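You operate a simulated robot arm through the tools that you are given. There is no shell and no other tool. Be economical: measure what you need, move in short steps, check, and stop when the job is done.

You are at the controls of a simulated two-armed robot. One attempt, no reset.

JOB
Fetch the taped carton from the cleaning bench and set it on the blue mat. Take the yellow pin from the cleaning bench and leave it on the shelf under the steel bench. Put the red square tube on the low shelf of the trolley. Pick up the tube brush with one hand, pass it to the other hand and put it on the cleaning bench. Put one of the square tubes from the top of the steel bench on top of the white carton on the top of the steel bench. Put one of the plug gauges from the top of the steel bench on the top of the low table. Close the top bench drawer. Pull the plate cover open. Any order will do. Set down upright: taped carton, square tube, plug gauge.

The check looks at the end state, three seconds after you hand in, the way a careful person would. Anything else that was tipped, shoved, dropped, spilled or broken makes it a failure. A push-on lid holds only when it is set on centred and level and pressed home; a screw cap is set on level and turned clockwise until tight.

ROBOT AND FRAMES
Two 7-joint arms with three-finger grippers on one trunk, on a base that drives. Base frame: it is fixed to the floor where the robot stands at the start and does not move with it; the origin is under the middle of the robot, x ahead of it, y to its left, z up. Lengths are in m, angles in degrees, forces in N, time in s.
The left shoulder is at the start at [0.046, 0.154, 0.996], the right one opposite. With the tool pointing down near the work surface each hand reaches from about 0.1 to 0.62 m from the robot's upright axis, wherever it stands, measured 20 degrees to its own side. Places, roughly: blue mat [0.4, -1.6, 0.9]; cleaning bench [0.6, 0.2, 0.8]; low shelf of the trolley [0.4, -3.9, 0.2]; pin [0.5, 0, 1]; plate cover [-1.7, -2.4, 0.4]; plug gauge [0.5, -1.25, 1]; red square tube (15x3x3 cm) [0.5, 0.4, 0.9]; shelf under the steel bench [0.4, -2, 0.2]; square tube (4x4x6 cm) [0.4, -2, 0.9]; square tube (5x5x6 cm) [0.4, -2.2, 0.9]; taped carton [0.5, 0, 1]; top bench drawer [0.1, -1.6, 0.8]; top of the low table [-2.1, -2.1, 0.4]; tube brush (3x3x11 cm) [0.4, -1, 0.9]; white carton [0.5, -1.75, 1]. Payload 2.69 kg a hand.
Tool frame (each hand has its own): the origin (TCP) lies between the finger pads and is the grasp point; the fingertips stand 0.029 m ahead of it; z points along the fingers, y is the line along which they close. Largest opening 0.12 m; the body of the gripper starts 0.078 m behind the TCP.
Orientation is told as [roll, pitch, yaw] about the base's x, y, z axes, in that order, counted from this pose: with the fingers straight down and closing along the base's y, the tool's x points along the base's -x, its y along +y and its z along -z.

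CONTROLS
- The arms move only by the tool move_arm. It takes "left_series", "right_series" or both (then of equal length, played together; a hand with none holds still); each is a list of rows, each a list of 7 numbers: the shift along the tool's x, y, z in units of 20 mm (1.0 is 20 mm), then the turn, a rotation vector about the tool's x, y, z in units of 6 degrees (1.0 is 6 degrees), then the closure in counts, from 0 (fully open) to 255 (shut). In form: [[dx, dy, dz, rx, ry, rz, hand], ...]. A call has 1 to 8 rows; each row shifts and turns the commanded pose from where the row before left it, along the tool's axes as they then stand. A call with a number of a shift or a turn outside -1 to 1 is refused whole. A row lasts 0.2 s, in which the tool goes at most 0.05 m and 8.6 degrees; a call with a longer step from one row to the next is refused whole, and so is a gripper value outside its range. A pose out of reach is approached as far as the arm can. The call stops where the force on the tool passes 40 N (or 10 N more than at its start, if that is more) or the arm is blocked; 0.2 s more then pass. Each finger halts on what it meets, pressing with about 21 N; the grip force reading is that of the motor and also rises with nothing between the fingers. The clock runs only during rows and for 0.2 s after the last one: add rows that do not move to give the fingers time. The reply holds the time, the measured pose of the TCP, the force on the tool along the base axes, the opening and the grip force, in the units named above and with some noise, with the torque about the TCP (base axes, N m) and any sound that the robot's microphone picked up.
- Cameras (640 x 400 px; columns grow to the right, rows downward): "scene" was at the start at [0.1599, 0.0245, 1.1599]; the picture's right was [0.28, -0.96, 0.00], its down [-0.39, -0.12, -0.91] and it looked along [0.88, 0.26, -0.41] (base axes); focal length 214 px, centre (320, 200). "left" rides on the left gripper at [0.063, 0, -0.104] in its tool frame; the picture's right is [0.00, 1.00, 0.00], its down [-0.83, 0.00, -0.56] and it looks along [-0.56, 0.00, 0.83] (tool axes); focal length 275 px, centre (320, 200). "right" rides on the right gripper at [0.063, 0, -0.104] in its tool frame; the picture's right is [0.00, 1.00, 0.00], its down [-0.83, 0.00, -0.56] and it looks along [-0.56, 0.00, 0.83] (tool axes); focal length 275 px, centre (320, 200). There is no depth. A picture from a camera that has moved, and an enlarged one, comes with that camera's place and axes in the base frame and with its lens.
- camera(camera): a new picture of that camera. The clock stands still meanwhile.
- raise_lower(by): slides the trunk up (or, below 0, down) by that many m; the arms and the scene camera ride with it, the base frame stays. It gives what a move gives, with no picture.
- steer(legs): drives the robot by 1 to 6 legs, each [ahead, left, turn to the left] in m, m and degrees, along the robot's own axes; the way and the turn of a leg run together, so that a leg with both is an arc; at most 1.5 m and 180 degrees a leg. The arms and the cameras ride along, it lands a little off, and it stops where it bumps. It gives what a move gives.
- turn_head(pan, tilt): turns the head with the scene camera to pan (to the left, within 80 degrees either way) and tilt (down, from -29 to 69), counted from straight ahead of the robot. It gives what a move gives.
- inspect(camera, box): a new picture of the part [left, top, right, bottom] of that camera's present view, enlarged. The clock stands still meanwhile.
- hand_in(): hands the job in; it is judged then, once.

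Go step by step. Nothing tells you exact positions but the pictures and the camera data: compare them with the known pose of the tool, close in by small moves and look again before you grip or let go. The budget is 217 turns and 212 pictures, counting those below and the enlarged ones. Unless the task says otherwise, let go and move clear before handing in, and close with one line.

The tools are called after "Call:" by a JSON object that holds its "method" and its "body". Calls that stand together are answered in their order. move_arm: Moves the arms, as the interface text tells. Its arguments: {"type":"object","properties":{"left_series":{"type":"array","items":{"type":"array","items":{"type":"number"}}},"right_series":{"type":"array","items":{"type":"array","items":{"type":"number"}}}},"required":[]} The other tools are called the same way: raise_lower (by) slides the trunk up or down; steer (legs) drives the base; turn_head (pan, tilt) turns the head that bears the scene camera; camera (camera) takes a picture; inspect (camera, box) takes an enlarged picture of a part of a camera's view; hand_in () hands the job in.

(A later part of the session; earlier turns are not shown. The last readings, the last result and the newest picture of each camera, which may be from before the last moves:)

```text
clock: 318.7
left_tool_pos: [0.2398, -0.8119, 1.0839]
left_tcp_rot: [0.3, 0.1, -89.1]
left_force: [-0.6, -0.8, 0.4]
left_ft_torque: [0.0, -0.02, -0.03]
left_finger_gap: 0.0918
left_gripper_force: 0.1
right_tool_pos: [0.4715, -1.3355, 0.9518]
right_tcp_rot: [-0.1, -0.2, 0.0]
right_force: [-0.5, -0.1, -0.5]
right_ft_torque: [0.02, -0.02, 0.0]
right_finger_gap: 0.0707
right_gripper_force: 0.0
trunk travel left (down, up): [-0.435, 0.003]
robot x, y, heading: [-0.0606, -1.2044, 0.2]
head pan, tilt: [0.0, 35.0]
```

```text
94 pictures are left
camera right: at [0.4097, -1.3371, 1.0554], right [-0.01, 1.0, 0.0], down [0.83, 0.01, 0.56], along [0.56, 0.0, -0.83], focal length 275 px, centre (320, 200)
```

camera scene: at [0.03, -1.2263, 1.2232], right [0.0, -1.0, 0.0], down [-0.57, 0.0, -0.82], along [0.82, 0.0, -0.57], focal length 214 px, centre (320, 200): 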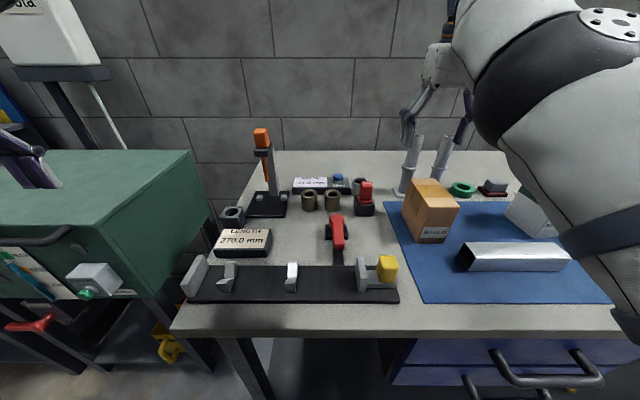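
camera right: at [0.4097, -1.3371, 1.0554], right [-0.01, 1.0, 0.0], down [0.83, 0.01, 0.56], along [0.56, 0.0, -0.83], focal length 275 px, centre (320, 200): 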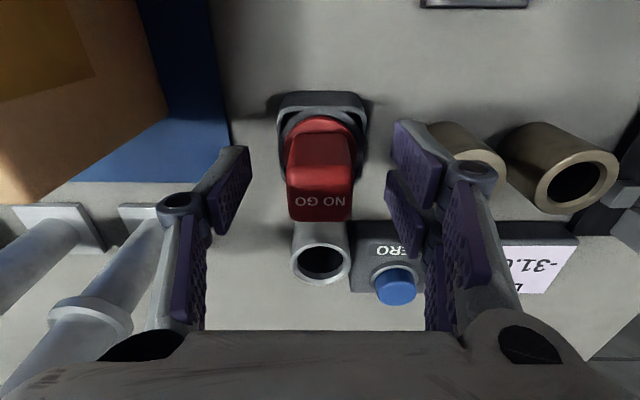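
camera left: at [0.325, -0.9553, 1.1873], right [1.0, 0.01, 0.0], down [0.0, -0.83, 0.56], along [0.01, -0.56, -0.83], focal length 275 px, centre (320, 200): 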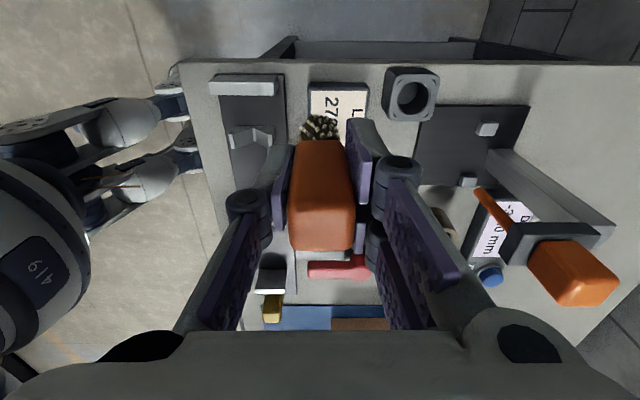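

Call:
{"method": "move_arm", "body": {"right_series": [[0, 0, 0, 0, 0, 0, 255], [0, 0, 0, 0, 0, 0, 255], [0, 0, 0, 0, 0, 0, 255], [0, 0, 0, 0, 0, 0, 255], [0, 0, -0.5, 0, 0, 0, 255], [0, 0, -1, 0, 0, 0, 255], [0, 0, -1, 0, 0, 0, 255], [0, 0, -1, 0, 0, 0, 255]]}}

Call:
{"method": "camera", "body": {"camera": "right"}}

Call:
{"method": "inspect", "body": {"camera": "scene", "box": [290, 110, 430, 230]}}

```text
clock: 320.5
left_tool_pos: [0.2403, -0.813, 1.0846]
left_tcp_rot: [0.1, 0.2, -89.2]
left_force: [-0.3, -0.4, 0.1]
left_ft_torque: [0.0, 0.03, 0.01]
left_finger_gap: 0.0916
left_gripper_force: 0.0
right_tool_pos: [0.4674, -1.3409, 1.021]
right_tcp_rot: [-0.1, -0.3, 0.1]
right_force: [0.0, 0.2, -2.0]
right_ft_torque: [-0.01, -0.02, 0.01]
right_finger_gap: 0.0279
right_gripper_force: 20.7
right hand out of reach, approached as far as the arm can: row 8
trunk travel left (down, up): [-0.435, 0.003]
robot x, y, heading: [-0.0571, -1.2001, -0.1]
head pan, tilt: [0.0, 35.0]
```

```text
93 pictures are left
camera right: at [0.4057, -1.3413, 1.125], right [-0.01, 1.0, 0.0], down [0.83, 0.01, 0.56], along [0.56, 0.0, -0.83], focal length 275 px, centre (320, 200)
```

right: 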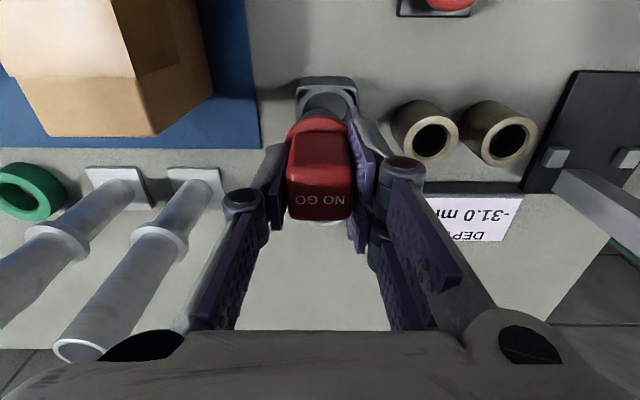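

```text
3.33 times, centred on (360, 170) of scene
camera zoom: at [0.035, -1.2046, 1.2233], right [0.0, -1.0, 0.0], down [-0.57, 0.0, -0.82], along [0.82, 0.0, -0.57], focal length 715 px, centre (187, 300)
```

zoom: 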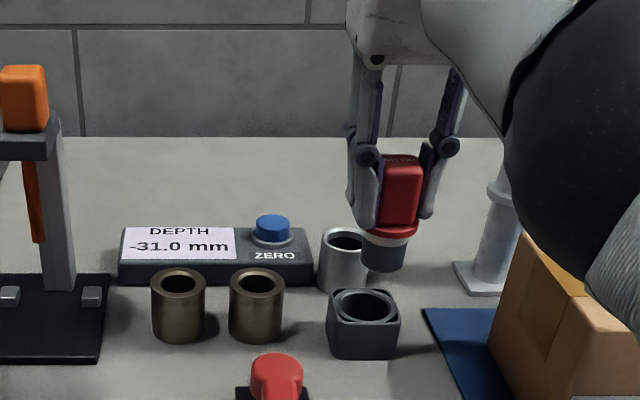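

The plug gauge is out. I back off, turn around toward the low table and look.

Call:
{"method": "steer", "body": {"legs": [[-0.75, 0, 0], [0, -0.3, 0], [0, 0, 90], [0, 0, 75]]}}

Call:
{"method": "turn_head", "body": {"pan": 10, "tilt": 30}}

Call:
{"method": "camera", "body": {"camera": "scene"}}

```text
clock: 334.1
left_tool_pos: [-1.1996, -1.8076, 1.0844]
left_tcp_rot: [0.2, 0.2, 76.6]
left_force: [0.9, -0.5, 0.0]
left_ft_torque: [0.01, 0.02, -0.02]
left_finger_gap: 0.0918
left_gripper_force: 0.1
right_tool_pos: [-1.2906, -1.2393, 1.0208]
right_tcp_rot: [-0.1, -0.2, 165.8]
right_force: [-0.8, -0.3, -1.6]
right_ft_torque: [0.01, 0.01, 0.01]
right_finger_gap: 0.0278
right_gripper_force: 20.8
trunk travel left (down, up): [-0.435, 0.003]
robot x, y, heading: [-0.8105, -1.5025, 166.3]
head pan, tilt: [0.0, 35.0]
```

```text
clock: 334.9
left_tool_pos: [-1.1994, -1.8072, 1.084]
left_tcp_rot: [0.2, 0.3, 76.7]
left_force: [0.2, 0.5, -0.3]
left_ft_torque: [0.0, 0.05, -0.01]
left_finger_gap: 0.092
left_gripper_force: 0.0
right_tool_pos: [-1.2897, -1.2391, 1.02]
right_tcp_rot: [-0.1, -0.2, 165.9]
right_force: [0.1, -0.3, -1.6]
right_ft_torque: [0.03, 0.02, 0.01]
right_finger_gap: 0.0277
right_gripper_force: 21.1
trunk travel left (down, up): [-0.435, 0.003]
robot x, y, heading: [-0.8124, -1.5009, 165.8]
head pan, tilt: [10.0, 30.0]
```

```text
91 pictures are left
camera scene: at [-0.9064, -1.4957, 1.231], right [0.07, 1.0, 0.0], down [0.5, -0.04, -0.87], along [-0.86, 0.06, -0.5], focal length 214 px, centre (320, 200)
```

scene: 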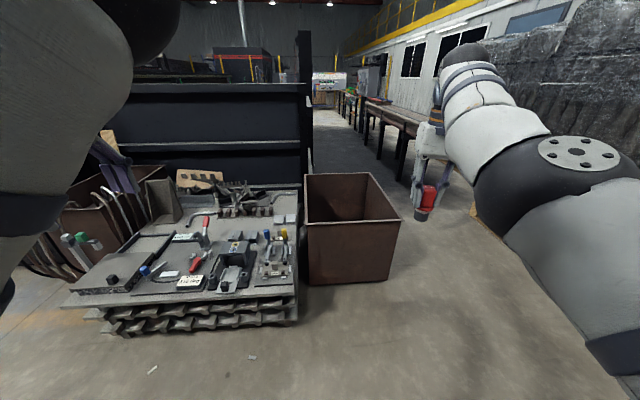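

The low table (pallet with fixtures) and the plate cover with black knob are ahead left. I move in front of it for a better look.

Call:
{"method": "steer", "body": {"legs": [[0, 0, 14], [0, 0.55, 0], [0.15, 0, 0]]}}

Call:
{"method": "turn_head", "body": {"pan": 0, "tilt": 45}}

Call:
{"method": "camera", "body": {"camera": "scene"}}

Call:
{"method": "inspect", "body": {"camera": "scene", "box": [160, 150, 360, 290]}}

```text
clock: 341.4
left_tool_pos: [-1.2661, -2.4383, 1.0848]
left_tcp_rot: [0.2, 0.2, 90.6]
left_force: [-0.6, 1.0, -0.3]
left_ft_torque: [0.03, -0.03, -0.02]
left_finger_gap: 0.0916
left_gripper_force: 0.1
right_tool_pos: [-1.4912, -1.9095, 1.0206]
right_tcp_rot: [-0.1, 0.0, 179.8]
right_force: [-0.5, 0.3, -2.5]
right_ft_torque: [0.02, -0.01, -0.02]
right_finger_gap: 0.0277
right_gripper_force: 20.6
trunk travel left (down, up): [-0.435, 0.003]
robot x, y, heading: [-0.9626, -2.0496, 179.6]
head pan, tilt: [10.0, 30.0]
```

```text
clock: 342.1
left_tool_pos: [-1.2654, -2.4383, 1.0848]
left_tcp_rot: [0.2, 0.2, 90.6]
left_force: [0.3, 0.3, 0.3]
left_ft_torque: [0.01, -0.01, 0.01]
left_finger_gap: 0.0918
left_gripper_force: 0.1
right_tool_pos: [-1.4903, -1.9085, 1.0194]
right_tcp_rot: [-0.1, -0.2, 179.8]
right_force: [0.0, 0.4, -1.4]
right_ft_torque: [0.0, -0.01, -0.01]
right_finger_gap: 0.0277
right_gripper_force: 20.4
trunk travel left (down, up): [-0.435, 0.003]
robot x, y, heading: [-0.9625, -2.05, 180.0]
head pan, tilt: [0.0, 45.0]
```

```text
90 pictures are left
camera scene: at [-1.0491, -2.0504, 1.2085], right [0.0, 1.0, 0.0], down [0.71, 0.0, -0.71], along [-0.71, 0.0, -0.71], focal length 214 px, centre (320, 200)
```

scene: 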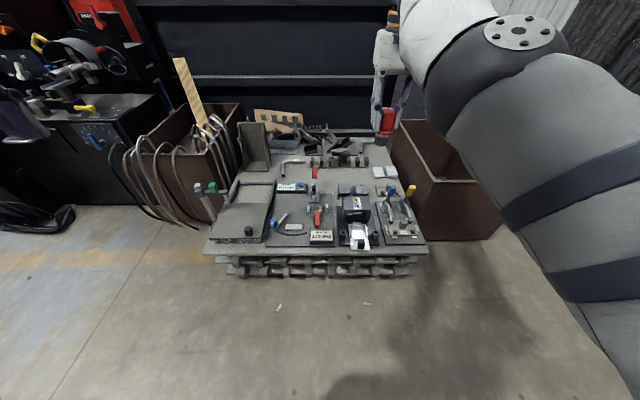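

```text
2.86 times, centred on (260, 220) of scene
camera zoom: at [-1.0491, -2.0504, 1.2085], right [0.0, 1.0, 0.0], down [0.71, 0.0, -0.71], along [-0.71, 0.0, -0.71], focal length 613 px, centre (491, 143)
```

zoom: 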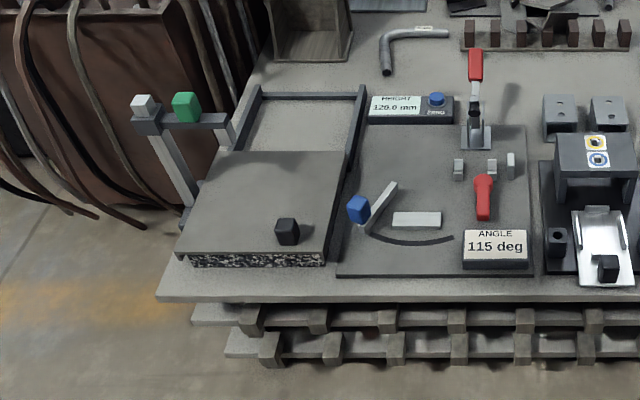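

I look closer at the plate cover and at free space on the table.

Call:
{"method": "inspect", "body": {"camera": "scene", "box": [200, 165, 300, 250]}}

Call:
{"method": "inspect", "body": {"camera": "scene", "box": [280, 140, 430, 260]}}

```text
4.71 times, centred on (250, 208) of scene
camera zoom: at [-1.0491, -2.0504, 1.2085], right [0.0, 1.0, 0.0], down [0.71, 0.0, -0.71], along [-0.71, 0.0, -0.71], focal length 1009 px, centre (649, 165)
```

zoom: 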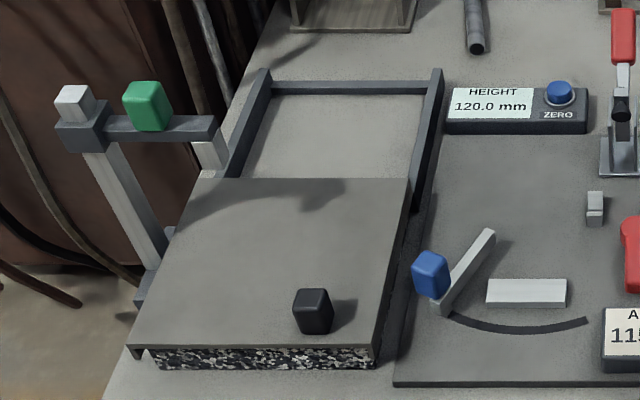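

```text
3.33 times, centred on (355, 200) of scene
camera zoom: at [-1.0491, -2.0504, 1.2085], right [0.0, 1.0, 0.0], down [0.71, 0.0, -0.71], along [-0.71, 0.0, -0.71], focal length 715 px, centre (203, 200)
```

zoom: 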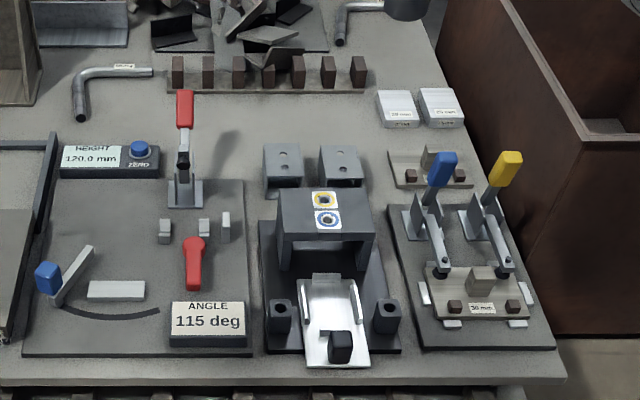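

The cover slides on rails toward the back. For the gauge I choose the free patch at ≈(−1.98, −2.0) between the red clamp and the U-brackets. I turn the right gripper 90° and pull both hands in before lowering.

Call:
{"method": "move_arm", "body": {"left_series": [[0, -1, 0, 0, 0, 0, 60], [0, -1, 0, 0, 0, 0, 60], [0, -1, 0, 0, 0, 0, 60], [0, -1, 0, 0, 0, 0, 60], [0, 0, 0, 0, 0, 0, 60], [0, 0, 0, 0, 0, 0, 60], [0, 0, 0, 0, 0, 0, 60], [0, 0, 0, 0, 0, 0, 60]], "right_series": [[1, 0, 0, 0, 0, 0, 255], [1, 0, 0, 0, 0, 0, 255], [1, 0, 0, 0, 0, 0, 255], [1, 0, 0, 0, 0, 0, 255], [0, 0, 0, 0, 0, -1, 255], [0, 0, 0, 0, 0, -1, 255], [0, 0, 0, 0, 0, -1, 255], [0, 0, 0, 0, 0, -1, 255]]}}

Call:
{"method": "move_arm", "body": {"right_series": [[0, 0, 0, 0, 0, -1, 255], [0, 0, 0, 0, 0, -1, 255], [0, 0, 0, 0, 0, -1, 255], [0, 0, 0, 0, 0, -1, 255], [0, 0, 0, 0, 0, -1, 255], [0, 0, 0, 0, 0, -1, 255], [0, 0, 0, 0, 0, -1, 255], [0, 0, 0, 0, 0, -1, 255]]}}

Call:
{"method": "move_arm", "body": {"right_series": [[0, 0, 0, 0, 0, -1, 255], [0, 0, 0, 0, 0, -1, 255], [0, 0, 0, 0, 0, -1, 255], [0, 0, 0, 0, 0, 0, 255]]}}

Call:
{"method": "raise_lower", "body": {"by": -0.4}}

Call:
{"method": "camera", "body": {"camera": "scene"}}

```text
clock: 343.9
left_tool_pos: [-1.1861, -2.4384, 1.083]
left_tcp_rot: [0.1, 0.3, 90.5]
left_force: [-0.1, -0.7, 0.1]
left_ft_torque: [-0.02, 0.03, 0.02]
left_finger_gap: 0.092
left_gripper_force: 0.1
right_tool_pos: [-1.4843, -1.9078, 1.0316]
right_tcp_rot: [0.0, 0.0, -156.1]
right_force: [-0.9, -0.3, -1.5]
right_ft_torque: [-0.01, 0.01, 0.05]
right_finger_gap: 0.0277
right_gripper_force: 20.9
right hand out of reach, approached as far as the arm can: row 1, 2, 3, 4
trunk travel left (down, up): [-0.435, 0.003]
robot x, y, heading: [-0.9634, -2.0518, 180.0]
head pan, tilt: [0.0, 45.0]
```

```text
clock: 345.8
left_tool_pos: [-1.1867, -2.4375, 1.083]
left_tcp_rot: [0.3, 0.2, 90.7]
left_force: [0.6, -0.4, 0.5]
left_ft_torque: [0.01, 0.04, -0.03]
left_finger_gap: 0.0917
left_gripper_force: 0.1
right_tool_pos: [-1.4851, -1.9061, 1.0321]
right_tcp_rot: [-0.2, 0.0, -108.0]
right_force: [-0.3, 0.7, -2.0]
right_ft_torque: [-0.03, 0.01, -0.02]
right_finger_gap: 0.0276
right_gripper_force: 21.5
trunk travel left (down, up): [-0.435, 0.003]
robot x, y, heading: [-0.9645, -2.0473, 179.8]
head pan, tilt: [0.0, 45.0]
```

```text
clock: 346.8
left_tool_pos: [-1.186, -2.4373, 1.0823]
left_tcp_rot: [0.2, 0.2, 90.6]
left_force: [0.4, -0.2, 0.8]
left_ft_torque: [0.04, -0.03, 0.01]
left_finger_gap: 0.0917
left_gripper_force: 0.0
right_tool_pos: [-1.4846, -1.9074, 1.0317]
right_tcp_rot: [-0.2, 0.1, -90.1]
right_force: [0.0, 0.2, -2.2]
right_ft_torque: [0.02, 0.01, -0.05]
right_finger_gap: 0.028
right_gripper_force: 21.2
trunk travel left (down, up): [-0.435, 0.003]
robot x, y, heading: [-0.9622, -2.0486, 179.8]
head pan, tilt: [0.0, 45.0]
```

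```text
clock: 350.0
left_tool_pos: [-1.2577, -2.4367, 0.5848]
left_tcp_rot: [-31.7, 0.6, 90.3]
left_force: [-0.4, -0.1, -0.2]
left_ft_torque: [-0.01, 0.02, -0.01]
left_finger_gap: 0.0918
left_gripper_force: 0.0
right_tool_pos: [-1.4659, -1.9065, 0.3403]
right_tcp_rot: [37.7, 0.1, -90.0]
right_force: [9.7, -3.6, 10.0]
right_ft_torque: [0.4, 1.46, 0.07]
right_finger_gap: 0.028
right_gripper_force: 21.5
trunk travel left (down, up): [-0.06, 0.378]
robot x, y, heading: [-0.9615, -2.0487, 180.0]
head pan, tilt: [0.0, 45.0]
stopped: the force on the tool passed its limit at 68 N (the readings are from after the stop); the commanded pose is now the measured one
```

```text
86 pictures are left
camera scene: at [-1.2128, -2.0497, 0.7975], right [0.0, 1.0, 0.0], down [0.71, 0.0, -0.71], along [-0.71, 0.0, -0.71], focal length 214 px, centre (320, 200)
```

scene: 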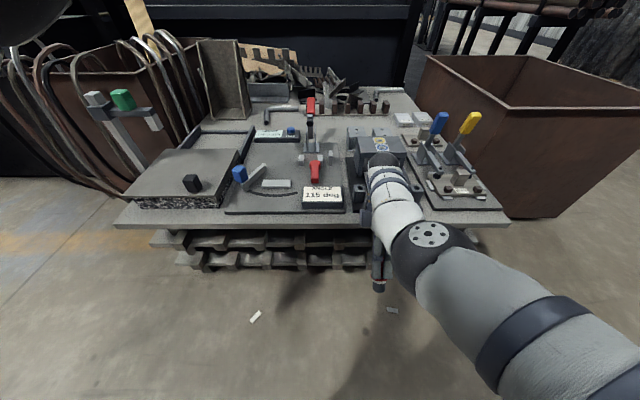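

The arm drooped as the trunk lowered and touched something. I back straight away and inspect.

Call:
{"method": "steer", "body": {"legs": [[-0.25, 0, 0]]}}

Call:
{"method": "camera", "body": {"camera": "scene"}}

Call:
{"method": "inspect", "body": {"camera": "scene", "box": [280, 80, 480, 220]}}

```text
clock: 351.8
left_tool_pos: [-1.0087, -2.4385, 0.5849]
left_tcp_rot: [-31.8, 0.6, 90.5]
left_force: [-0.8, -0.3, -0.7]
left_ft_torque: [-0.02, 0.04, -0.01]
left_finger_gap: 0.0914
left_gripper_force: 0.1
right_tool_pos: [-1.2192, -1.9087, 0.3382]
right_tcp_rot: [37.7, 0.0, -89.9]
right_force: [-0.3, 0.2, -1.1]
right_ft_torque: [0.03, 0.0, 0.0]
right_finger_gap: 0.0279
right_gripper_force: 20.7
trunk travel left (down, up): [-0.06, 0.378]
robot x, y, heading: [-0.7168, -2.0477, 180.1]
head pan, tilt: [0.0, 45.0]
```

```text
85 pictures are left
camera scene: at [-0.9663, -2.0509, 0.7975], right [0.0, 1.0, 0.0], down [0.71, 0.0, -0.71], along [-0.71, 0.0, -0.71], focal length 214 px, centre (320, 200)
```

scene: 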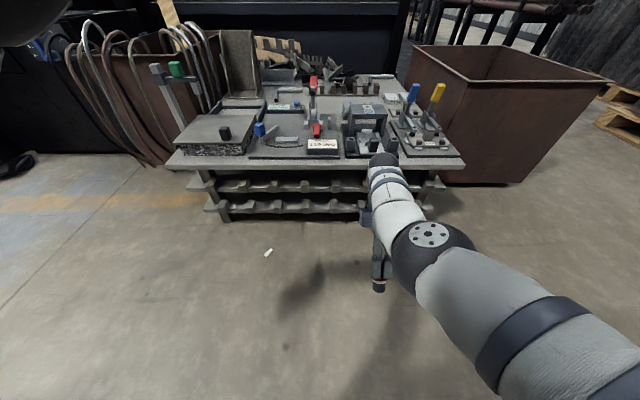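

```text
2.86 times, centred on (380, 150) of scene
camera zoom: at [-0.9663, -2.0509, 0.7975], right [0.0, 1.0, 0.0], down [0.71, 0.0, -0.71], along [-0.71, 0.0, -0.71], focal length 613 px, centre (149, 343)
```

zoom: 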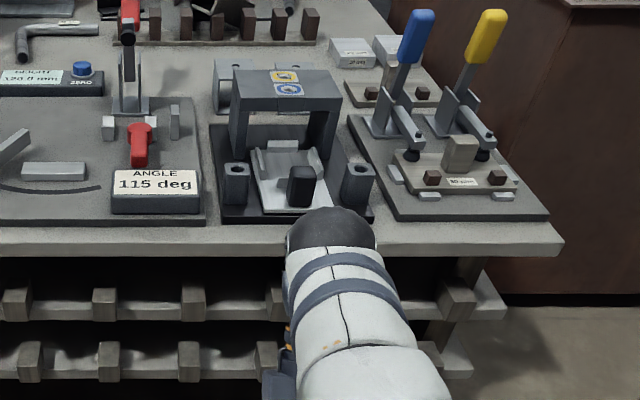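

The slide with the black knob on the middle fixture seems to have been pushed in about 3.6 cm; I'll pull it back later. First I straighten the right hand with the gauge.

Call:
{"method": "move_arm", "body": {"right_series": [[0, 0, 0, 1, 0, 0, 255], [0, 0, 0, 1, 0, 0, 255], [0, 0, 0, 1, 0, 0, 255], [0, 0, 0, 1, 0, 0, 255], [0, 0, 0, 1, 0, 0, 255], [0, 0, 0, 1, 0, 0, 255], [0, 0, 0, 0.3, 0, 0, 255]]}}

Call:
{"method": "move_arm", "body": {"left_series": [[0, 0, 0, -1, 0, 0, 60], [0, 0, 0, -1, 0, 0, 60], [0, 0, 0, -1, 0, 0, 60], [0, 0, 0, -1, 0, 0, 60], [0, 0, 0, -1, 0, 0, 60], [0, 0, 0, -0.3, 0, 0, 60], [0, -1, 0, 0, 0, 0, 60], [0, -1, 0, 0, 0, 0, 60]], "right_series": [[0, 0, -1, 0, 0, 0, 255], [0, 0, -1, 0, 0, 0, 255], [0, 0, -1, 0, 0, 0, 255], [0, 0, -1, 0, 0, 0, 255], [0, 0, -1, 0, 0, 0, 255], [0, 0, -1, 0, 0, 0, 255], [0, 0, -1, 0, 0, 0, 255], [0, 0, -1, 0, 0, 0, 255]]}}

Call:
{"method": "camera", "body": {"camera": "right"}}

Call:
{"method": "camera", "body": {"camera": "scene"}}

```text
clock: 353.4
left_tool_pos: [-1.0085, -2.4382, 0.5842]
left_tcp_rot: [-31.7, 0.6, 90.5]
left_force: [0.2, -0.5, 0.6]
left_ft_torque: [0.0, 0.03, 0.0]
left_finger_gap: 0.092
left_gripper_force: 0.0
right_tool_pos: [-1.3005, -1.861, 0.3001]
right_tcp_rot: [0.0, -0.2, -89.9]
right_force: [0.3, 0.4, -1.6]
right_ft_torque: [0.01, 0.02, -0.03]
right_finger_gap: 0.0277
right_gripper_force: 21.1
right hand out of reach, approached as far as the arm can: row 1, 2, 4, 5, 6, 7
trunk travel left (down, up): [-0.06, 0.378]
robot x, y, heading: [-0.7168, -2.0503, 180.1]
head pan, tilt: [0.0, 45.0]
```

```text
clock: 355.2
left_tool_pos: [-0.9619, -2.4464, 0.5667]
left_tcp_rot: [0.0, 0.6, 90.4]
left_force: [0.9, -0.6, 0.0]
left_ft_torque: [0.01, 0.03, -0.01]
left_finger_gap: 0.0916
left_gripper_force: 0.0
left hand out of reach, approached as far as the arm can: row 1, 2, 4
right_tool_pos: [-1.3247, -1.8457, 0.4523]
right_tcp_rot: [-0.1, 0.0, -89.9]
right_force: [0.1, 0.4, -0.8]
right_ft_torque: [-0.02, -0.04, 0.01]
right_finger_gap: 0.0278
right_gripper_force: 20.8
right hand out of reach, approached as far as the arm can: row 1, 2, 3, 4, 6, 7, 8
trunk travel left (down, up): [-0.06, 0.378]
robot x, y, heading: [-0.7185, -2.0489, 180.1]
head pan, tilt: [0.0, 45.0]
```

```text
83 pictures are left
camera right: at [-1.3238, -1.7818, 0.5563], right [1.0, 0.01, 0.0], down [0.01, -0.83, 0.56], along [0.0, -0.56, -0.83], focal length 275 px, centre (320, 200)
```

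right: 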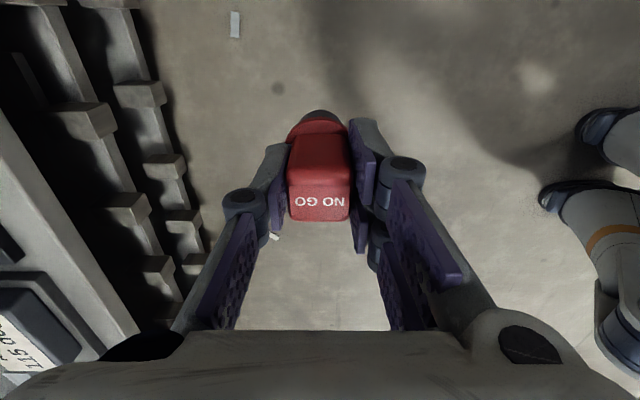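

```text
82 pictures are left
camera scene: at [-0.9663, -2.0509, 0.7975], right [0.0, 1.0, 0.0], down [0.71, 0.0, -0.71], along [-0.71, 0.0, -0.71], focal length 214 px, centre (320, 200)
```

scene: 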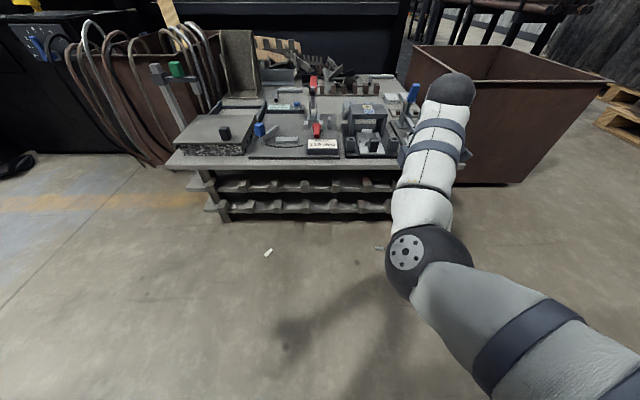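

Call:
{"method": "move_arm", "body": {"right_series": [[0, 0, -1, 0, 0, 0, 255], [0, 0, -1, 0, 0, 0, 255], [0, 0, -1, 0, 0, 0, 255], [0, 0, -1, 0, 0, 0, 255], [0, 0, -1, 0, 0, 0, 255], [0, 0, -1, 0, 0, 0, 255], [0, 0, -1, 0, 0, 0, 255], [0, 0, -1, 0, 0, 0, 255]]}}

Call:
{"method": "turn_head", "body": {"pan": 0, "tilt": 35}}

Call:
{"method": "camera", "body": {"camera": "scene"}}

```text
clock: 357.0
left_tool_pos: [-0.9598, -2.4466, 0.5661]
left_tcp_rot: [0.0, 0.7, 90.5]
left_force: [0.3, -0.2, -0.2]
left_ft_torque: [0.0, -0.03, -0.01]
left_finger_gap: 0.0917
left_gripper_force: 0.2
right_tool_pos: [-1.3442, -1.8373, 0.6092]
right_tcp_rot: [-0.2, -0.1, -89.7]
right_force: [0.6, 0.1, -2.4]
right_ft_torque: [-0.03, 0.0, 0.0]
right_finger_gap: 0.0276
right_gripper_force: 20.8
right hand out of reach, approached as far as the arm can: row 1, 2, 3, 5
trunk travel left (down, up): [-0.06, 0.378]
robot x, y, heading: [-0.7144, -2.0512, 179.8]
head pan, tilt: [0.0, 45.0]
```

```text
clock: 357.7
left_tool_pos: [-0.9619, -2.4467, 0.5657]
left_tcp_rot: [0.0, 0.6, 90.5]
left_force: [-0.2, 0.0, -0.3]
left_ft_torque: [-0.02, 0.01, -0.02]
left_finger_gap: 0.0917
left_gripper_force: 0.0
right_tool_pos: [-1.3445, -1.8368, 0.6072]
right_tcp_rot: [0.0, 0.0, -89.8]
right_force: [1.2, -0.4, -1.9]
right_ft_torque: [-0.04, -0.02, 0.01]
right_finger_gap: 0.0278
right_gripper_force: 21.0
trunk travel left (down, up): [-0.06, 0.378]
robot x, y, heading: [-0.7167, -2.0532, 180.0]
head pan, tilt: [0.0, 35.0]
```

```text
81 pictures are left
camera scene: at [-0.9731, -2.0509, 0.8123], right [0.0, 1.0, 0.0], down [0.57, 0.0, -0.82], along [-0.82, 0.0, -0.57], focal length 214 px, centre (320, 200)
```

scene: 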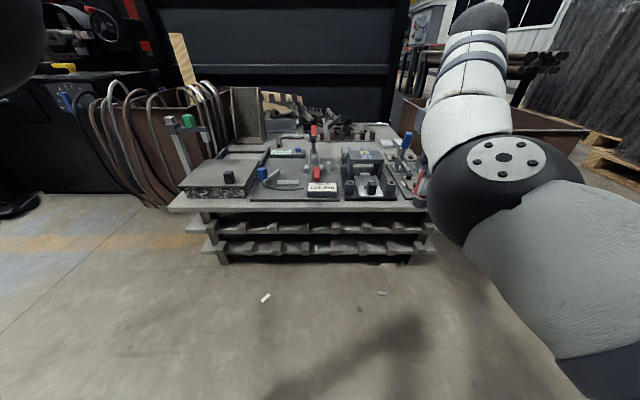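

The right hand is well poised at z≈0.61. I approach with a 20° left turn (keeps the left elbow back), stepping in while watching.

Call:
{"method": "steer", "body": {"legs": [[0.2, -0.065, 0], [0, 0, 20]]}}

Call:
{"method": "turn_head", "body": {"pan": -18, "tilt": 35}}

Call:
{"method": "camera", "body": {"camera": "scene"}}

Call:
{"method": "camera", "body": {"camera": "right"}}

```text
clock: 360.4
left_tool_pos: [-1.0121, -2.4412, 0.567]
left_tcp_rot: [-0.1, 0.5, 110.2]
left_force: [0.5, -0.7, -0.8]
left_ft_torque: [0.02, 0.0, 0.0]
left_finger_gap: 0.0918
left_gripper_force: 0.1
right_tool_pos: [-1.5816, -1.9975, 0.6076]
right_tcp_rot: [-0.2, 0.1, -70.1]
right_force: [-0.3, 0.1, -1.1]
right_ft_torque: [0.0, 0.0, -0.02]
right_finger_gap: 0.0274
right_gripper_force: 20.7
trunk travel left (down, up): [-0.06, 0.378]
robot x, y, heading: [-0.9225, -1.9851, -160.3]
head pan, tilt: [0.0, 35.0]
```

```text
clock: 361.2
left_tool_pos: [-1.0131, -2.4417, 0.566]
left_tcp_rot: [0.0, 0.6, 110.3]
left_force: [-0.1, -0.9, 0.5]
left_ft_torque: [-0.03, -0.01, -0.03]
left_finger_gap: 0.0917
left_gripper_force: 0.0
right_tool_pos: [-1.5817, -1.9981, 0.6092]
right_tcp_rot: [-0.2, 0.0, -70.0]
right_force: [0.1, 0.4, -2.0]
right_ft_torque: [-0.01, -0.01, 0.0]
right_finger_gap: 0.0279
right_gripper_force: 21.1
trunk travel left (down, up): [-0.06, 0.378]
robot x, y, heading: [-0.9199, -1.9867, -159.9]
head pan, tilt: [-18.0, 35.0]
```

```text
80 pictures are left
camera scene: at [-1.1646, -2.0466, 0.8124], right [-0.03, 1.0, 0.0], down [0.57, 0.02, -0.82], along [-0.82, -0.03, -0.57], focal length 214 px, centre (320, 200)
```

scene: 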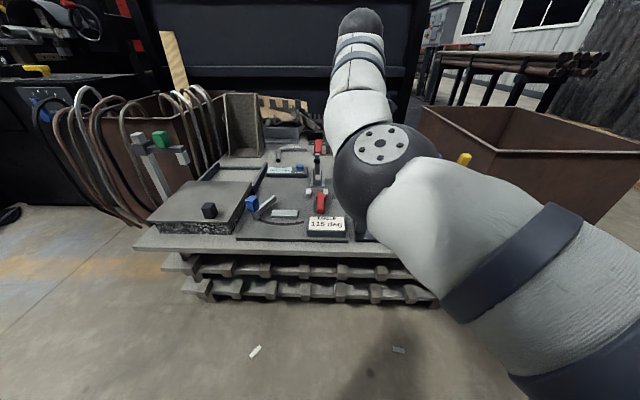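

```text
79 pictures are left
camera right: at [-1.601, -1.9382, 0.7123], right [0.94, 0.35, 0.0], down [0.29, -0.78, 0.56], along [0.19, -0.52, -0.83], focal length 275 px, centre (320, 200)
```

right: 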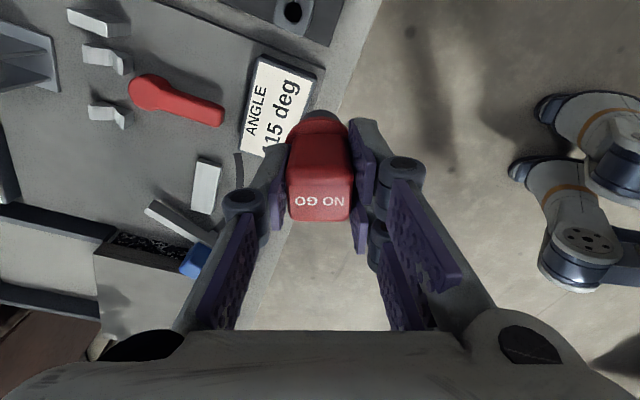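

Clearances look fine. I move in.

Call:
{"method": "steer", "body": {"legs": [[0.31, -0.113, 0]]}}

Call:
{"method": "camera", "body": {"camera": "right"}}

Call:
{"method": "camera", "body": {"camera": "scene"}}

```text
clock: 363.4
left_tool_pos: [-1.3431, -2.4421, 0.5658]
left_tcp_rot: [-0.1, 0.6, 110.3]
left_force: [0.2, -0.5, 0.6]
left_ft_torque: [-0.02, 0.07, -0.02]
left_finger_gap: 0.0918
left_gripper_force: 0.1
right_tool_pos: [-1.9118, -1.9946, 0.609]
right_tcp_rot: [-0.1, 0.0, -70.0]
right_force: [-0.7, -0.4, -2.4]
right_ft_torque: [0.01, -0.01, 0.01]
right_finger_gap: 0.0277
right_gripper_force: 20.9
trunk travel left (down, up): [-0.06, 0.378]
robot x, y, heading: [-1.2496, -1.9847, -160.3]
head pan, tilt: [-18.0, 35.0]
```

```text
78 pictures are left
camera right: at [-1.9314, -1.9365, 0.7124], right [0.94, 0.34, 0.0], down [0.29, -0.78, 0.56], along [0.19, -0.52, -0.83], focal length 275 px, centre (320, 200)
```

right: 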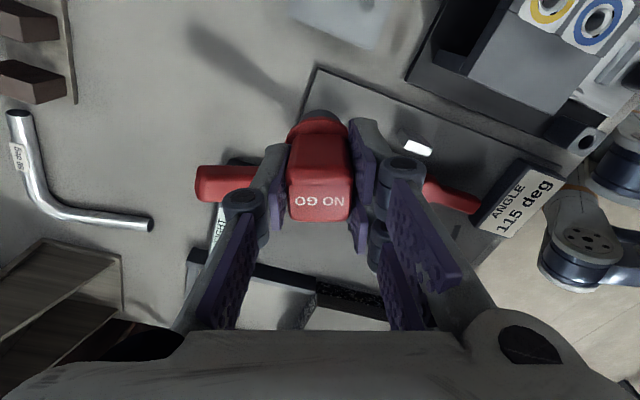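

```text
77 pictures are left
camera scene: at [-1.4951, -2.0452, 0.8124], right [-0.03, 1.0, 0.0], down [0.57, 0.02, -0.82], along [-0.82, -0.02, -0.57], focal length 214 px, centre (320, 200)
```

scene: 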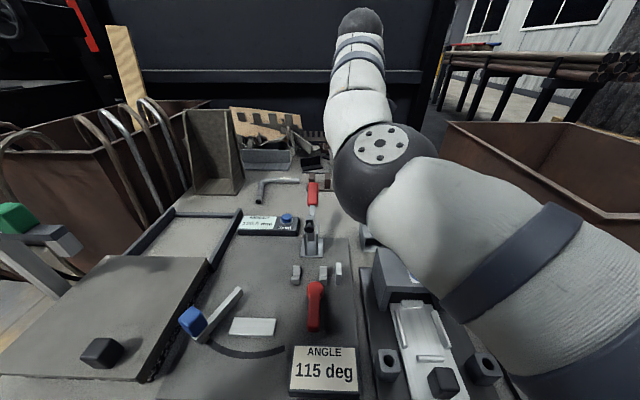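

The free patch behind the angle plate is visible. I extend the hand over it.

Call:
{"method": "move_arm", "body": {"right_series": [[0.26, -0.88, 0.3, 0, 0, 0, 255], [0.26, -0.88, 0.3, 0, 0, 0, 255], [0.26, -0.88, 0.3, 0, 0, 0, 255], [0.26, -0.88, 0.3, 0, 0, 0, 255], [0, 0, 0, 0, 0, 0, 255]]}}

Call:
{"method": "camera", "body": {"camera": "right"}}

```text
clock: 364.6
left_tool_pos: [-1.3434, -2.4396, 0.5664]
left_tcp_rot: [0.0, 0.7, 110.3]
left_force: [-0.2, 0.3, -0.1]
left_ft_torque: [-0.02, 0.0, -0.01]
left_finger_gap: 0.0921
left_gripper_force: 0.0
right_tool_pos: [-1.952, -1.9984, 0.5837]
right_tcp_rot: [-0.1, -0.1, -70.1]
right_force: [1.2, 0.4, -1.5]
right_ft_torque: [0.0, 0.0, 0.01]
right_finger_gap: 0.0276
right_gripper_force: 21.2
right hand out of reach, approached as far as the arm can: row 3, 4
trunk travel left (down, up): [-0.06, 0.378]
robot x, y, heading: [-1.2477, -1.9808, -160.3]
head pan, tilt: [-18.0, 35.0]
```

```text
76 pictures are left
camera right: at [-1.9717, -1.9397, 0.6888], right [0.94, 0.34, 0.0], down [0.29, -0.78, 0.56], along [0.19, -0.52, -0.83], focal length 275 px, centre (320, 200)
```

right: 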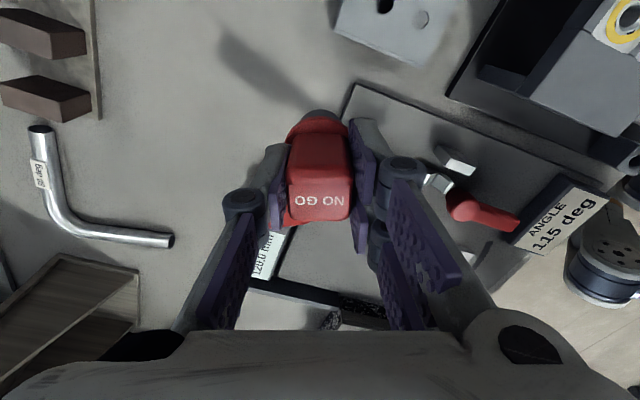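

The spot directly below is free (plate edge at x≈−1.92, bracket at y≈−1.95). I lower the gauge.

Call:
{"method": "move_arm", "body": {"right_series": [[0, -0.12, 0.9, 0, 0, 0, 255], [0, -0.12, 0.9, 0, 0, 0, 255], [0, -0.12, 0.9, 0, 0, 0, 255], [0, -0.12, 0.9, 0, 0, 0, 255], [0, -0.12, 0.9, 0, 0, 0, 255]]}}

Call:
{"method": "camera", "body": {"camera": "right"}}

Call:
{"method": "camera", "body": {"camera": "scene"}}

```text
clock: 365.8
left_tool_pos: [-1.3431, -2.4407, 0.5656]
left_tcp_rot: [-0.1, 0.7, 110.2]
left_force: [0.1, -0.1, -0.4]
left_ft_torque: [0.01, 0.01, 0.0]
left_finger_gap: 0.0918
left_gripper_force: 0.0
right_tool_pos: [-1.9634, -2.0035, 0.4955]
right_tcp_rot: [-0.1, 0.0, -70.0]
right_force: [-0.2, -0.5, -1.6]
right_ft_torque: [0.05, 0.01, 0.0]
right_finger_gap: 0.0274
right_gripper_force: 21.1
trunk travel left (down, up): [-0.06, 0.378]
robot x, y, heading: [-1.2489, -1.9861, -160.4]
head pan, tilt: [-18.0, 35.0]
```

```text
75 pictures are left
camera right: at [-1.9831, -1.9446, 0.5994], right [0.94, 0.34, 0.0], down [0.29, -0.78, 0.56], along [0.19, -0.52, -0.83], focal length 275 px, centre (320, 200)
```

right: 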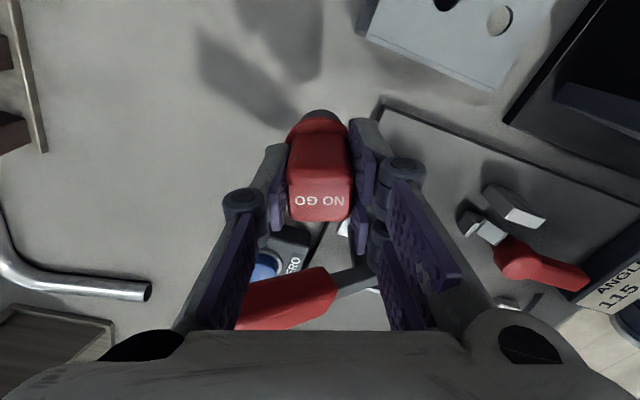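

```text
74 pictures are left
camera scene: at [-1.4951, -2.0452, 0.8124], right [-0.03, 1.0, 0.0], down [0.57, 0.02, -0.82], along [-0.82, -0.02, -0.57], focal length 214 px, centre (320, 200)
```

scene: 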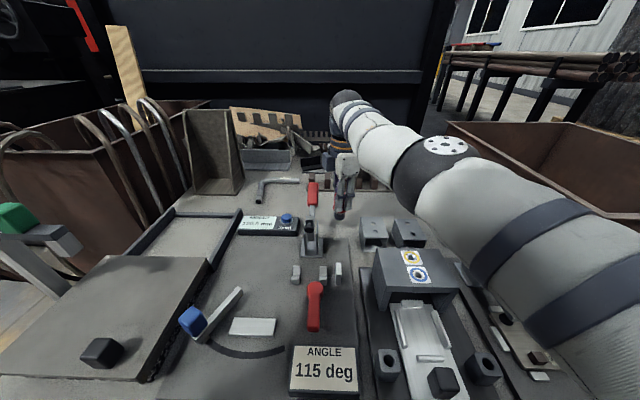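

Call:
{"method": "move_arm", "body": {"right_series": [[0, 0, 0.8, 0, 0, 0, 255], [0, 0, 0.8, 0, 0, 0, 255], [0, 0, 0.2, 0, 0, 0, 255], [0, 0, 0.2, 0, 0, 0, 255], [0, 0, 0.2, 0, 0, 0, 255], [0, 0, 0.2, 0, 0, 0, 255], [0, 0, 0.15, 0, 0, 0, 255]]}}

Call:
{"method": "inspect", "body": {"camera": "scene", "box": [280, 130, 420, 270]}}

```text
clock: 367.4
left_tool_pos: [-1.3425, -2.4412, 0.5667]
left_tcp_rot: [0.1, 0.5, 110.3]
left_force: [-0.7, -0.2, -0.3]
left_ft_torque: [0.03, -0.02, -0.04]
left_finger_gap: 0.0917
left_gripper_force: 0.1
right_tool_pos: [-1.9623, -2.0039, 0.4475]
right_tcp_rot: [-0.4, -0.1, -70.1]
right_force: [1.3, 0.5, 19.1]
right_ft_torque: [0.02, -0.04, 0.02]
right_finger_gap: 0.0279
right_gripper_force: 21.0
trunk travel left (down, up): [-0.06, 0.378]
robot x, y, heading: [-1.2505, -1.9847, -160.3]
head pan, tilt: [-18.0, 35.0]
```

```text
2.86 times, centred on (350, 200) of scene
camera zoom: at [-1.4938, -2.0451, 0.813], right [-0.03, 1.0, 0.0], down [0.57, 0.02, -0.82], along [-0.82, -0.02, -0.57], focal length 613 px, centre (234, 200)
```

zoom: 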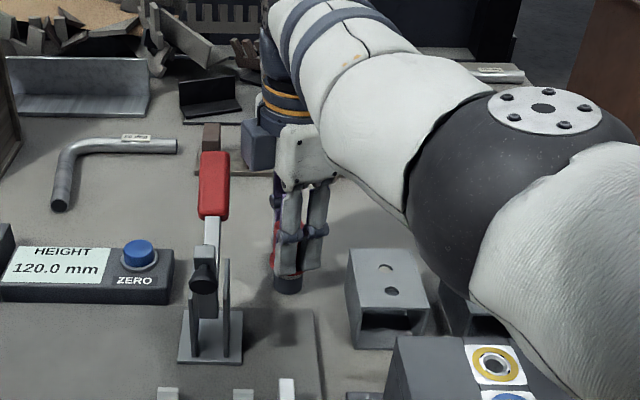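

The gauge stands on the table. I ease, open slightly and rise straight up.

Call:
{"method": "move_arm", "body": {"right_series": [[0, 0, -0.12, 0, 0, 0, 255], [0, 0, 0, 0, 0, 0, 170], [0, 0, 0, 0, 0, 0, 150], [0, 0, 0, 0, 0, 0, 140], [0, 0, -0.5, 0, 0, 0, 140], [0, 0, -1, 0, 0, 0, 140], [0, 0, -1, 0, 0, 0, 140], [0, 0, -1, 0, 0, 0, 140]]}}

Call:
{"method": "camera", "body": {"camera": "right"}}

Call:
{"method": "inspect", "body": {"camera": "scene", "box": [280, 130, 420, 270]}}

```text
clock: 369.2
left_tool_pos: [-1.3439, -2.4405, 0.566]
left_tcp_rot: [-0.1, 0.6, 110.3]
left_force: [-0.3, -0.3, -0.8]
left_ft_torque: [-0.05, -0.01, 0.03]
left_finger_gap: 0.0917
left_gripper_force: 0.2
right_tool_pos: [-1.9616, -2.0043, 0.5152]
right_tcp_rot: [0.0, -0.1, -70.1]
right_force: [0.3, 0.2, 0.2]
right_ft_torque: [0.01, 0.02, -0.01]
right_finger_gap: 0.0544
right_gripper_force: 0.0
trunk travel left (down, up): [-0.06, 0.378]
robot x, y, heading: [-1.2467, -1.9841, -160.4]
head pan, tilt: [-18.0, 35.0]
```

```text
72 pictures are left
camera right: at [-1.9815, -1.9443, 0.6208], right [0.94, 0.35, 0.0], down [0.29, -0.78, 0.56], along [0.19, -0.52, -0.83], focal length 275 px, centre (320, 200)
```

right: 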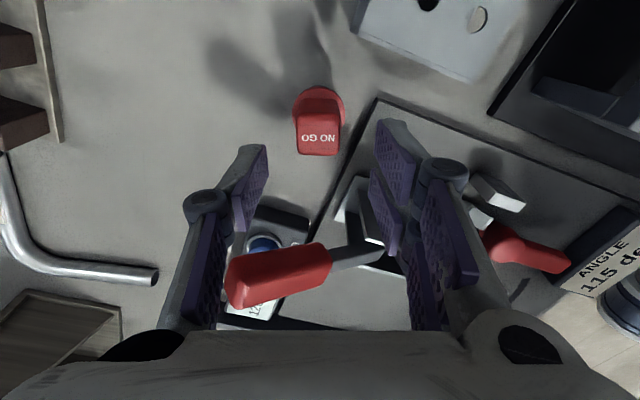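

```text
2.86 times, centred on (350, 200) of scene
camera zoom: at [-1.495, -2.0452, 0.8124], right [-0.03, 1.0, 0.0], down [0.57, 0.02, -0.82], along [-0.82, -0.02, -0.57], focal length 613 px, centre (234, 200)
```

zoom: 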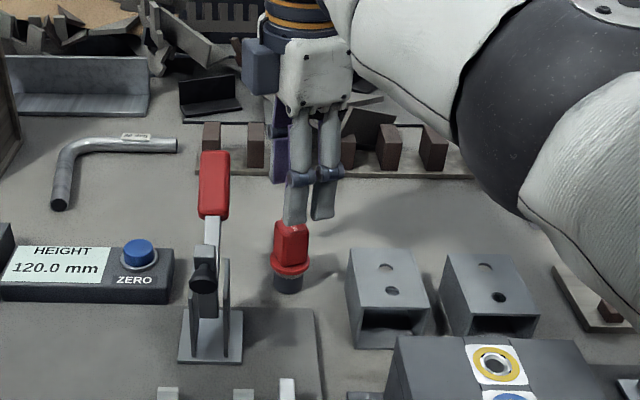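

The gauge stands upright. I raise the hand, back out and square up.

Call:
{"method": "move_arm", "body": {"right_series": [[0, 0, -1, 0, 0, 0, 140], [0, 0, -1, 0, 0, 0, 140], [0, 0, -1, 0, 0, 0, 140], [0, 0, -1, 0, 0, 0, 140], [0, 0, -1, 0, 0, 0, 140], [0, 0, 0, 0, 0, 0, 140]]}}

Call:
{"method": "steer", "body": {"legs": [[-0.31, 0.113, 0], [0, 0, -19.7]]}}

Call:
{"method": "turn_head", "body": {"pan": 0, "tilt": 40}}

Call:
{"method": "camera", "body": {"camera": "scene"}}

Call:
{"method": "camera", "body": {"camera": "right"}}

```text
clock: 370.6
left_tool_pos: [-1.3449, -2.44, 0.5661]
left_tcp_rot: [0.1, 0.6, 110.3]
left_force: [0.3, 0.7, -0.9]
left_ft_torque: [0.0, -0.02, -0.01]
left_finger_gap: 0.0917
left_gripper_force: 0.1
right_tool_pos: [-1.9441, -1.9967, 0.616]
right_tcp_rot: [-0.1, 0.0, -70.1]
right_force: [-0.4, -0.5, 0.7]
right_ft_torque: [0.02, 0.02, -0.01]
right_finger_gap: 0.0542
right_gripper_force: 0.1
right hand out of reach, approached as far as the arm can: row 1, 3, 4, 5
trunk travel left (down, up): [-0.06, 0.378]
robot x, y, heading: [-1.2511, -1.9815, -160.2]
head pan, tilt: [-18.0, 35.0]
```

```text
clock: 373.9
left_tool_pos: [-1.1592, -2.384, 0.5662]
left_tcp_rot: [0.0, 0.6, 90.9]
left_force: [-0.3, -0.9, -1.4]
left_ft_torque: [0.0, 0.01, -0.02]
left_finger_gap: 0.0921
left_gripper_force: 0.1
right_tool_pos: [-1.578, -1.767, 0.6155]
right_tcp_rot: [-0.1, 0.1, -89.4]
right_force: [0.7, -0.2, 0.6]
right_ft_torque: [-0.02, -0.01, 0.01]
right_finger_gap: 0.0538
right_gripper_force: 0.0
trunk travel left (down, up): [-0.06, 0.378]
robot x, y, heading: [-0.9174, -1.9852, -179.8]
head pan, tilt: [-18.0, 35.0]
```

```text
clock: 374.7
left_tool_pos: [-1.1594, -2.3839, 0.5676]
left_tcp_rot: [0.1, 0.6, 90.9]
left_force: [0.1, 0.1, 0.1]
left_ft_torque: [-0.02, -0.01, 0.01]
left_finger_gap: 0.0917
left_gripper_force: 0.0
right_tool_pos: [-1.5778, -1.7675, 0.6154]
right_tcp_rot: [-0.1, -0.1, -89.4]
right_force: [-0.5, -0.4, 1.4]
right_ft_torque: [-0.01, 0.0, -0.02]
right_finger_gap: 0.0537
right_gripper_force: 0.0
trunk travel left (down, up): [-0.06, 0.378]
robot x, y, heading: [-0.9174, -1.9837, -179.5]
head pan, tilt: [0.0, 40.0]
```

```text
70 pictures are left
camera scene: at [-1.171, -1.9881, 0.8048], right [-0.01, 1.0, 0.0], down [0.64, 0.0, -0.77], along [-0.77, 0.0, -0.64], focal length 214 px, centre (320, 200)
```

scene: 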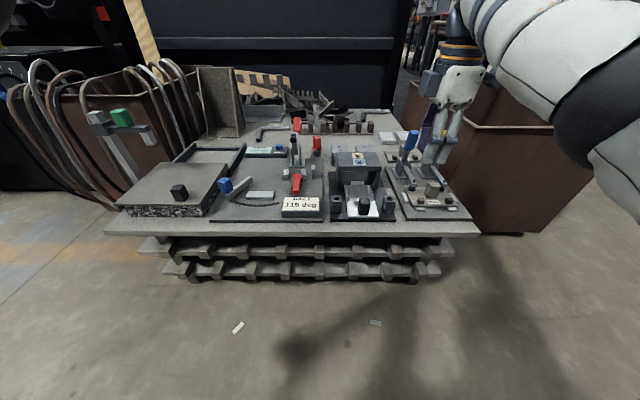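

```text
69 pictures are left
camera right: at [-1.5768, -1.7049, 0.7203], right [1.0, 0.01, 0.0], down [0.01, -0.83, 0.56], along [0.01, -0.56, -0.83], focal length 275 px, centre (320, 200)
```

right: 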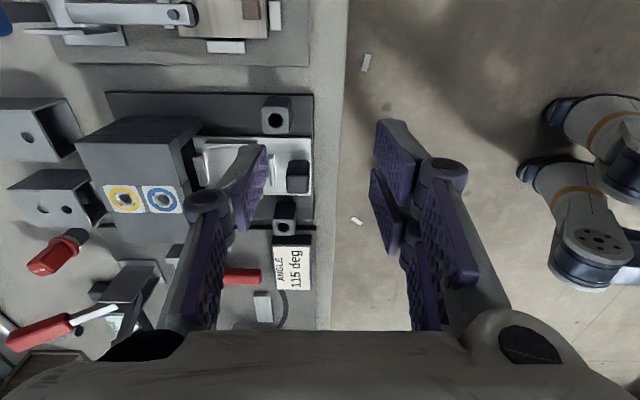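

The slide's front lip is now flush with its base, whereas it stuck out ≈3 cm before. I'll grip its black knob at ≈(−1.601, −1.863) and pull it back out.

Call:
{"method": "move_arm", "body": {"right_series": [[-0.96, -0.23, 0.8, 0, 0, 0, 130], [-0.96, -0.23, 0.8, 0, 0, 0, 130], [-0.96, -0.23, 0.8, 0, 0, 0, 130], [-0.96, -0.23, 0.8, 0, 0, 0, 130], [-0.96, -0.23, 0.8, 0, 0, 0, 130], [0, 0, 0, 0, 0, 0, 130]]}}

Call:
{"method": "camera", "body": {"camera": "right"}}

```text
clock: 376.1
left_tool_pos: [-1.1581, -2.3841, 0.5665]
left_tcp_rot: [0.0, 0.7, 90.8]
left_force: [0.3, -0.1, -0.3]
left_ft_torque: [0.03, 0.01, -0.01]
left_finger_gap: 0.0918
left_gripper_force: 0.0
right_tool_pos: [-1.5857, -1.8618, 0.5357]
right_tcp_rot: [0.1, 0.0, -89.4]
right_force: [-0.2, 0.7, 0.4]
right_ft_torque: [0.03, 0.03, -0.02]
right_finger_gap: 0.0586
right_gripper_force: 0.0
right hand out of reach, approached as far as the arm can: row 3, 4, 5
trunk travel left (down, up): [-0.06, 0.378]
robot x, y, heading: [-0.9171, -1.9844, -179.8]
head pan, tilt: [0.0, 40.0]
```

```text
68 pictures are left
camera right: at [-1.5848, -1.7987, 0.6402], right [1.0, 0.01, 0.0], down [0.01, -0.83, 0.56], along [0.01, -0.56, -0.83], focal length 275 px, centre (320, 200)
```

right: 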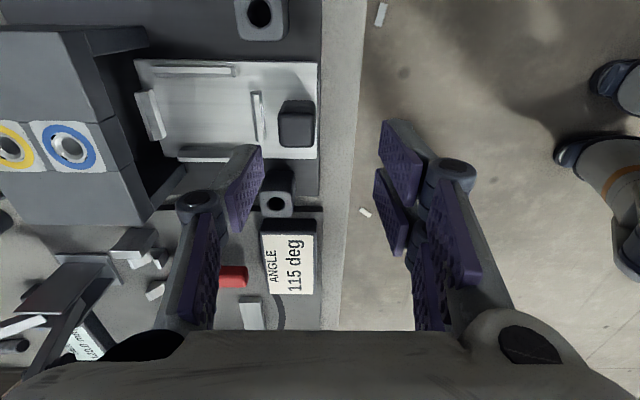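

Call:
{"method": "steer", "body": {"legs": [[0.015, 0, 0]]}}

Call:
{"method": "move_arm", "body": {"right_series": [[0, 0, 0.7, 0, 0, 0, 162], [0, 0, 0.7, 0, 0, 0, 162], [0, 0, 0.7, 0, 0, 0, 162], [0, 0, 0.7, 0, 0, 0, 162]]}}

Call:
{"method": "camera", "body": {"camera": "right"}}

```text
clock: 376.9
left_tool_pos: [-1.1738, -2.3841, 0.5654]
left_tcp_rot: [0.0, 0.6, 90.8]
left_force: [-0.9, -0.1, 0.6]
left_ft_torque: [-0.01, 0.02, 0.0]
left_finger_gap: 0.0918
left_gripper_force: 0.1
right_tool_pos: [-1.6, -1.8613, 0.5356]
right_tcp_rot: [0.0, 0.0, -89.4]
right_force: [0.5, 0.4, 0.4]
right_ft_torque: [-0.03, -0.02, 0.02]
right_finger_gap: 0.0586
right_gripper_force: 0.1
trunk travel left (down, up): [-0.06, 0.378]
robot x, y, heading: [-0.9312, -1.9844, -179.8]
head pan, tilt: [0.0, 40.0]
```

```text
clock: 377.9
left_tool_pos: [-1.1743, -2.3855, 0.5659]
left_tcp_rot: [0.0, 0.6, 90.9]
left_force: [-0.4, -0.8, -0.5]
left_ft_torque: [0.04, 0.04, 0.01]
left_finger_gap: 0.0916
left_gripper_force: 0.0
right_tool_pos: [-1.601, -1.8606, 0.4794]
right_tcp_rot: [0.0, 0.0, -89.4]
right_force: [0.0, -0.1, -0.2]
right_ft_torque: [0.01, 0.0, -0.03]
right_finger_gap: 0.0437
right_gripper_force: 0.0
trunk travel left (down, up): [-0.06, 0.378]
robot x, y, heading: [-0.9299, -1.9844, -179.5]
head pan, tilt: [0.0, 40.0]
```

```text
67 pictures are left
camera right: at [-1.6001, -1.7982, 0.5847], right [1.0, 0.01, 0.0], down [0.01, -0.83, 0.56], along [0.01, -0.56, -0.83], focal length 275 px, centre (320, 200)
```

right: 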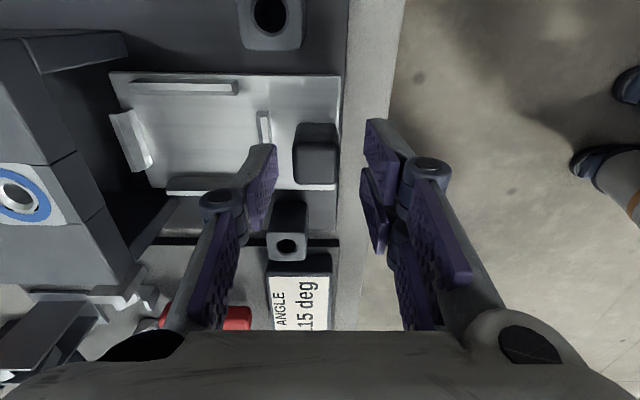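

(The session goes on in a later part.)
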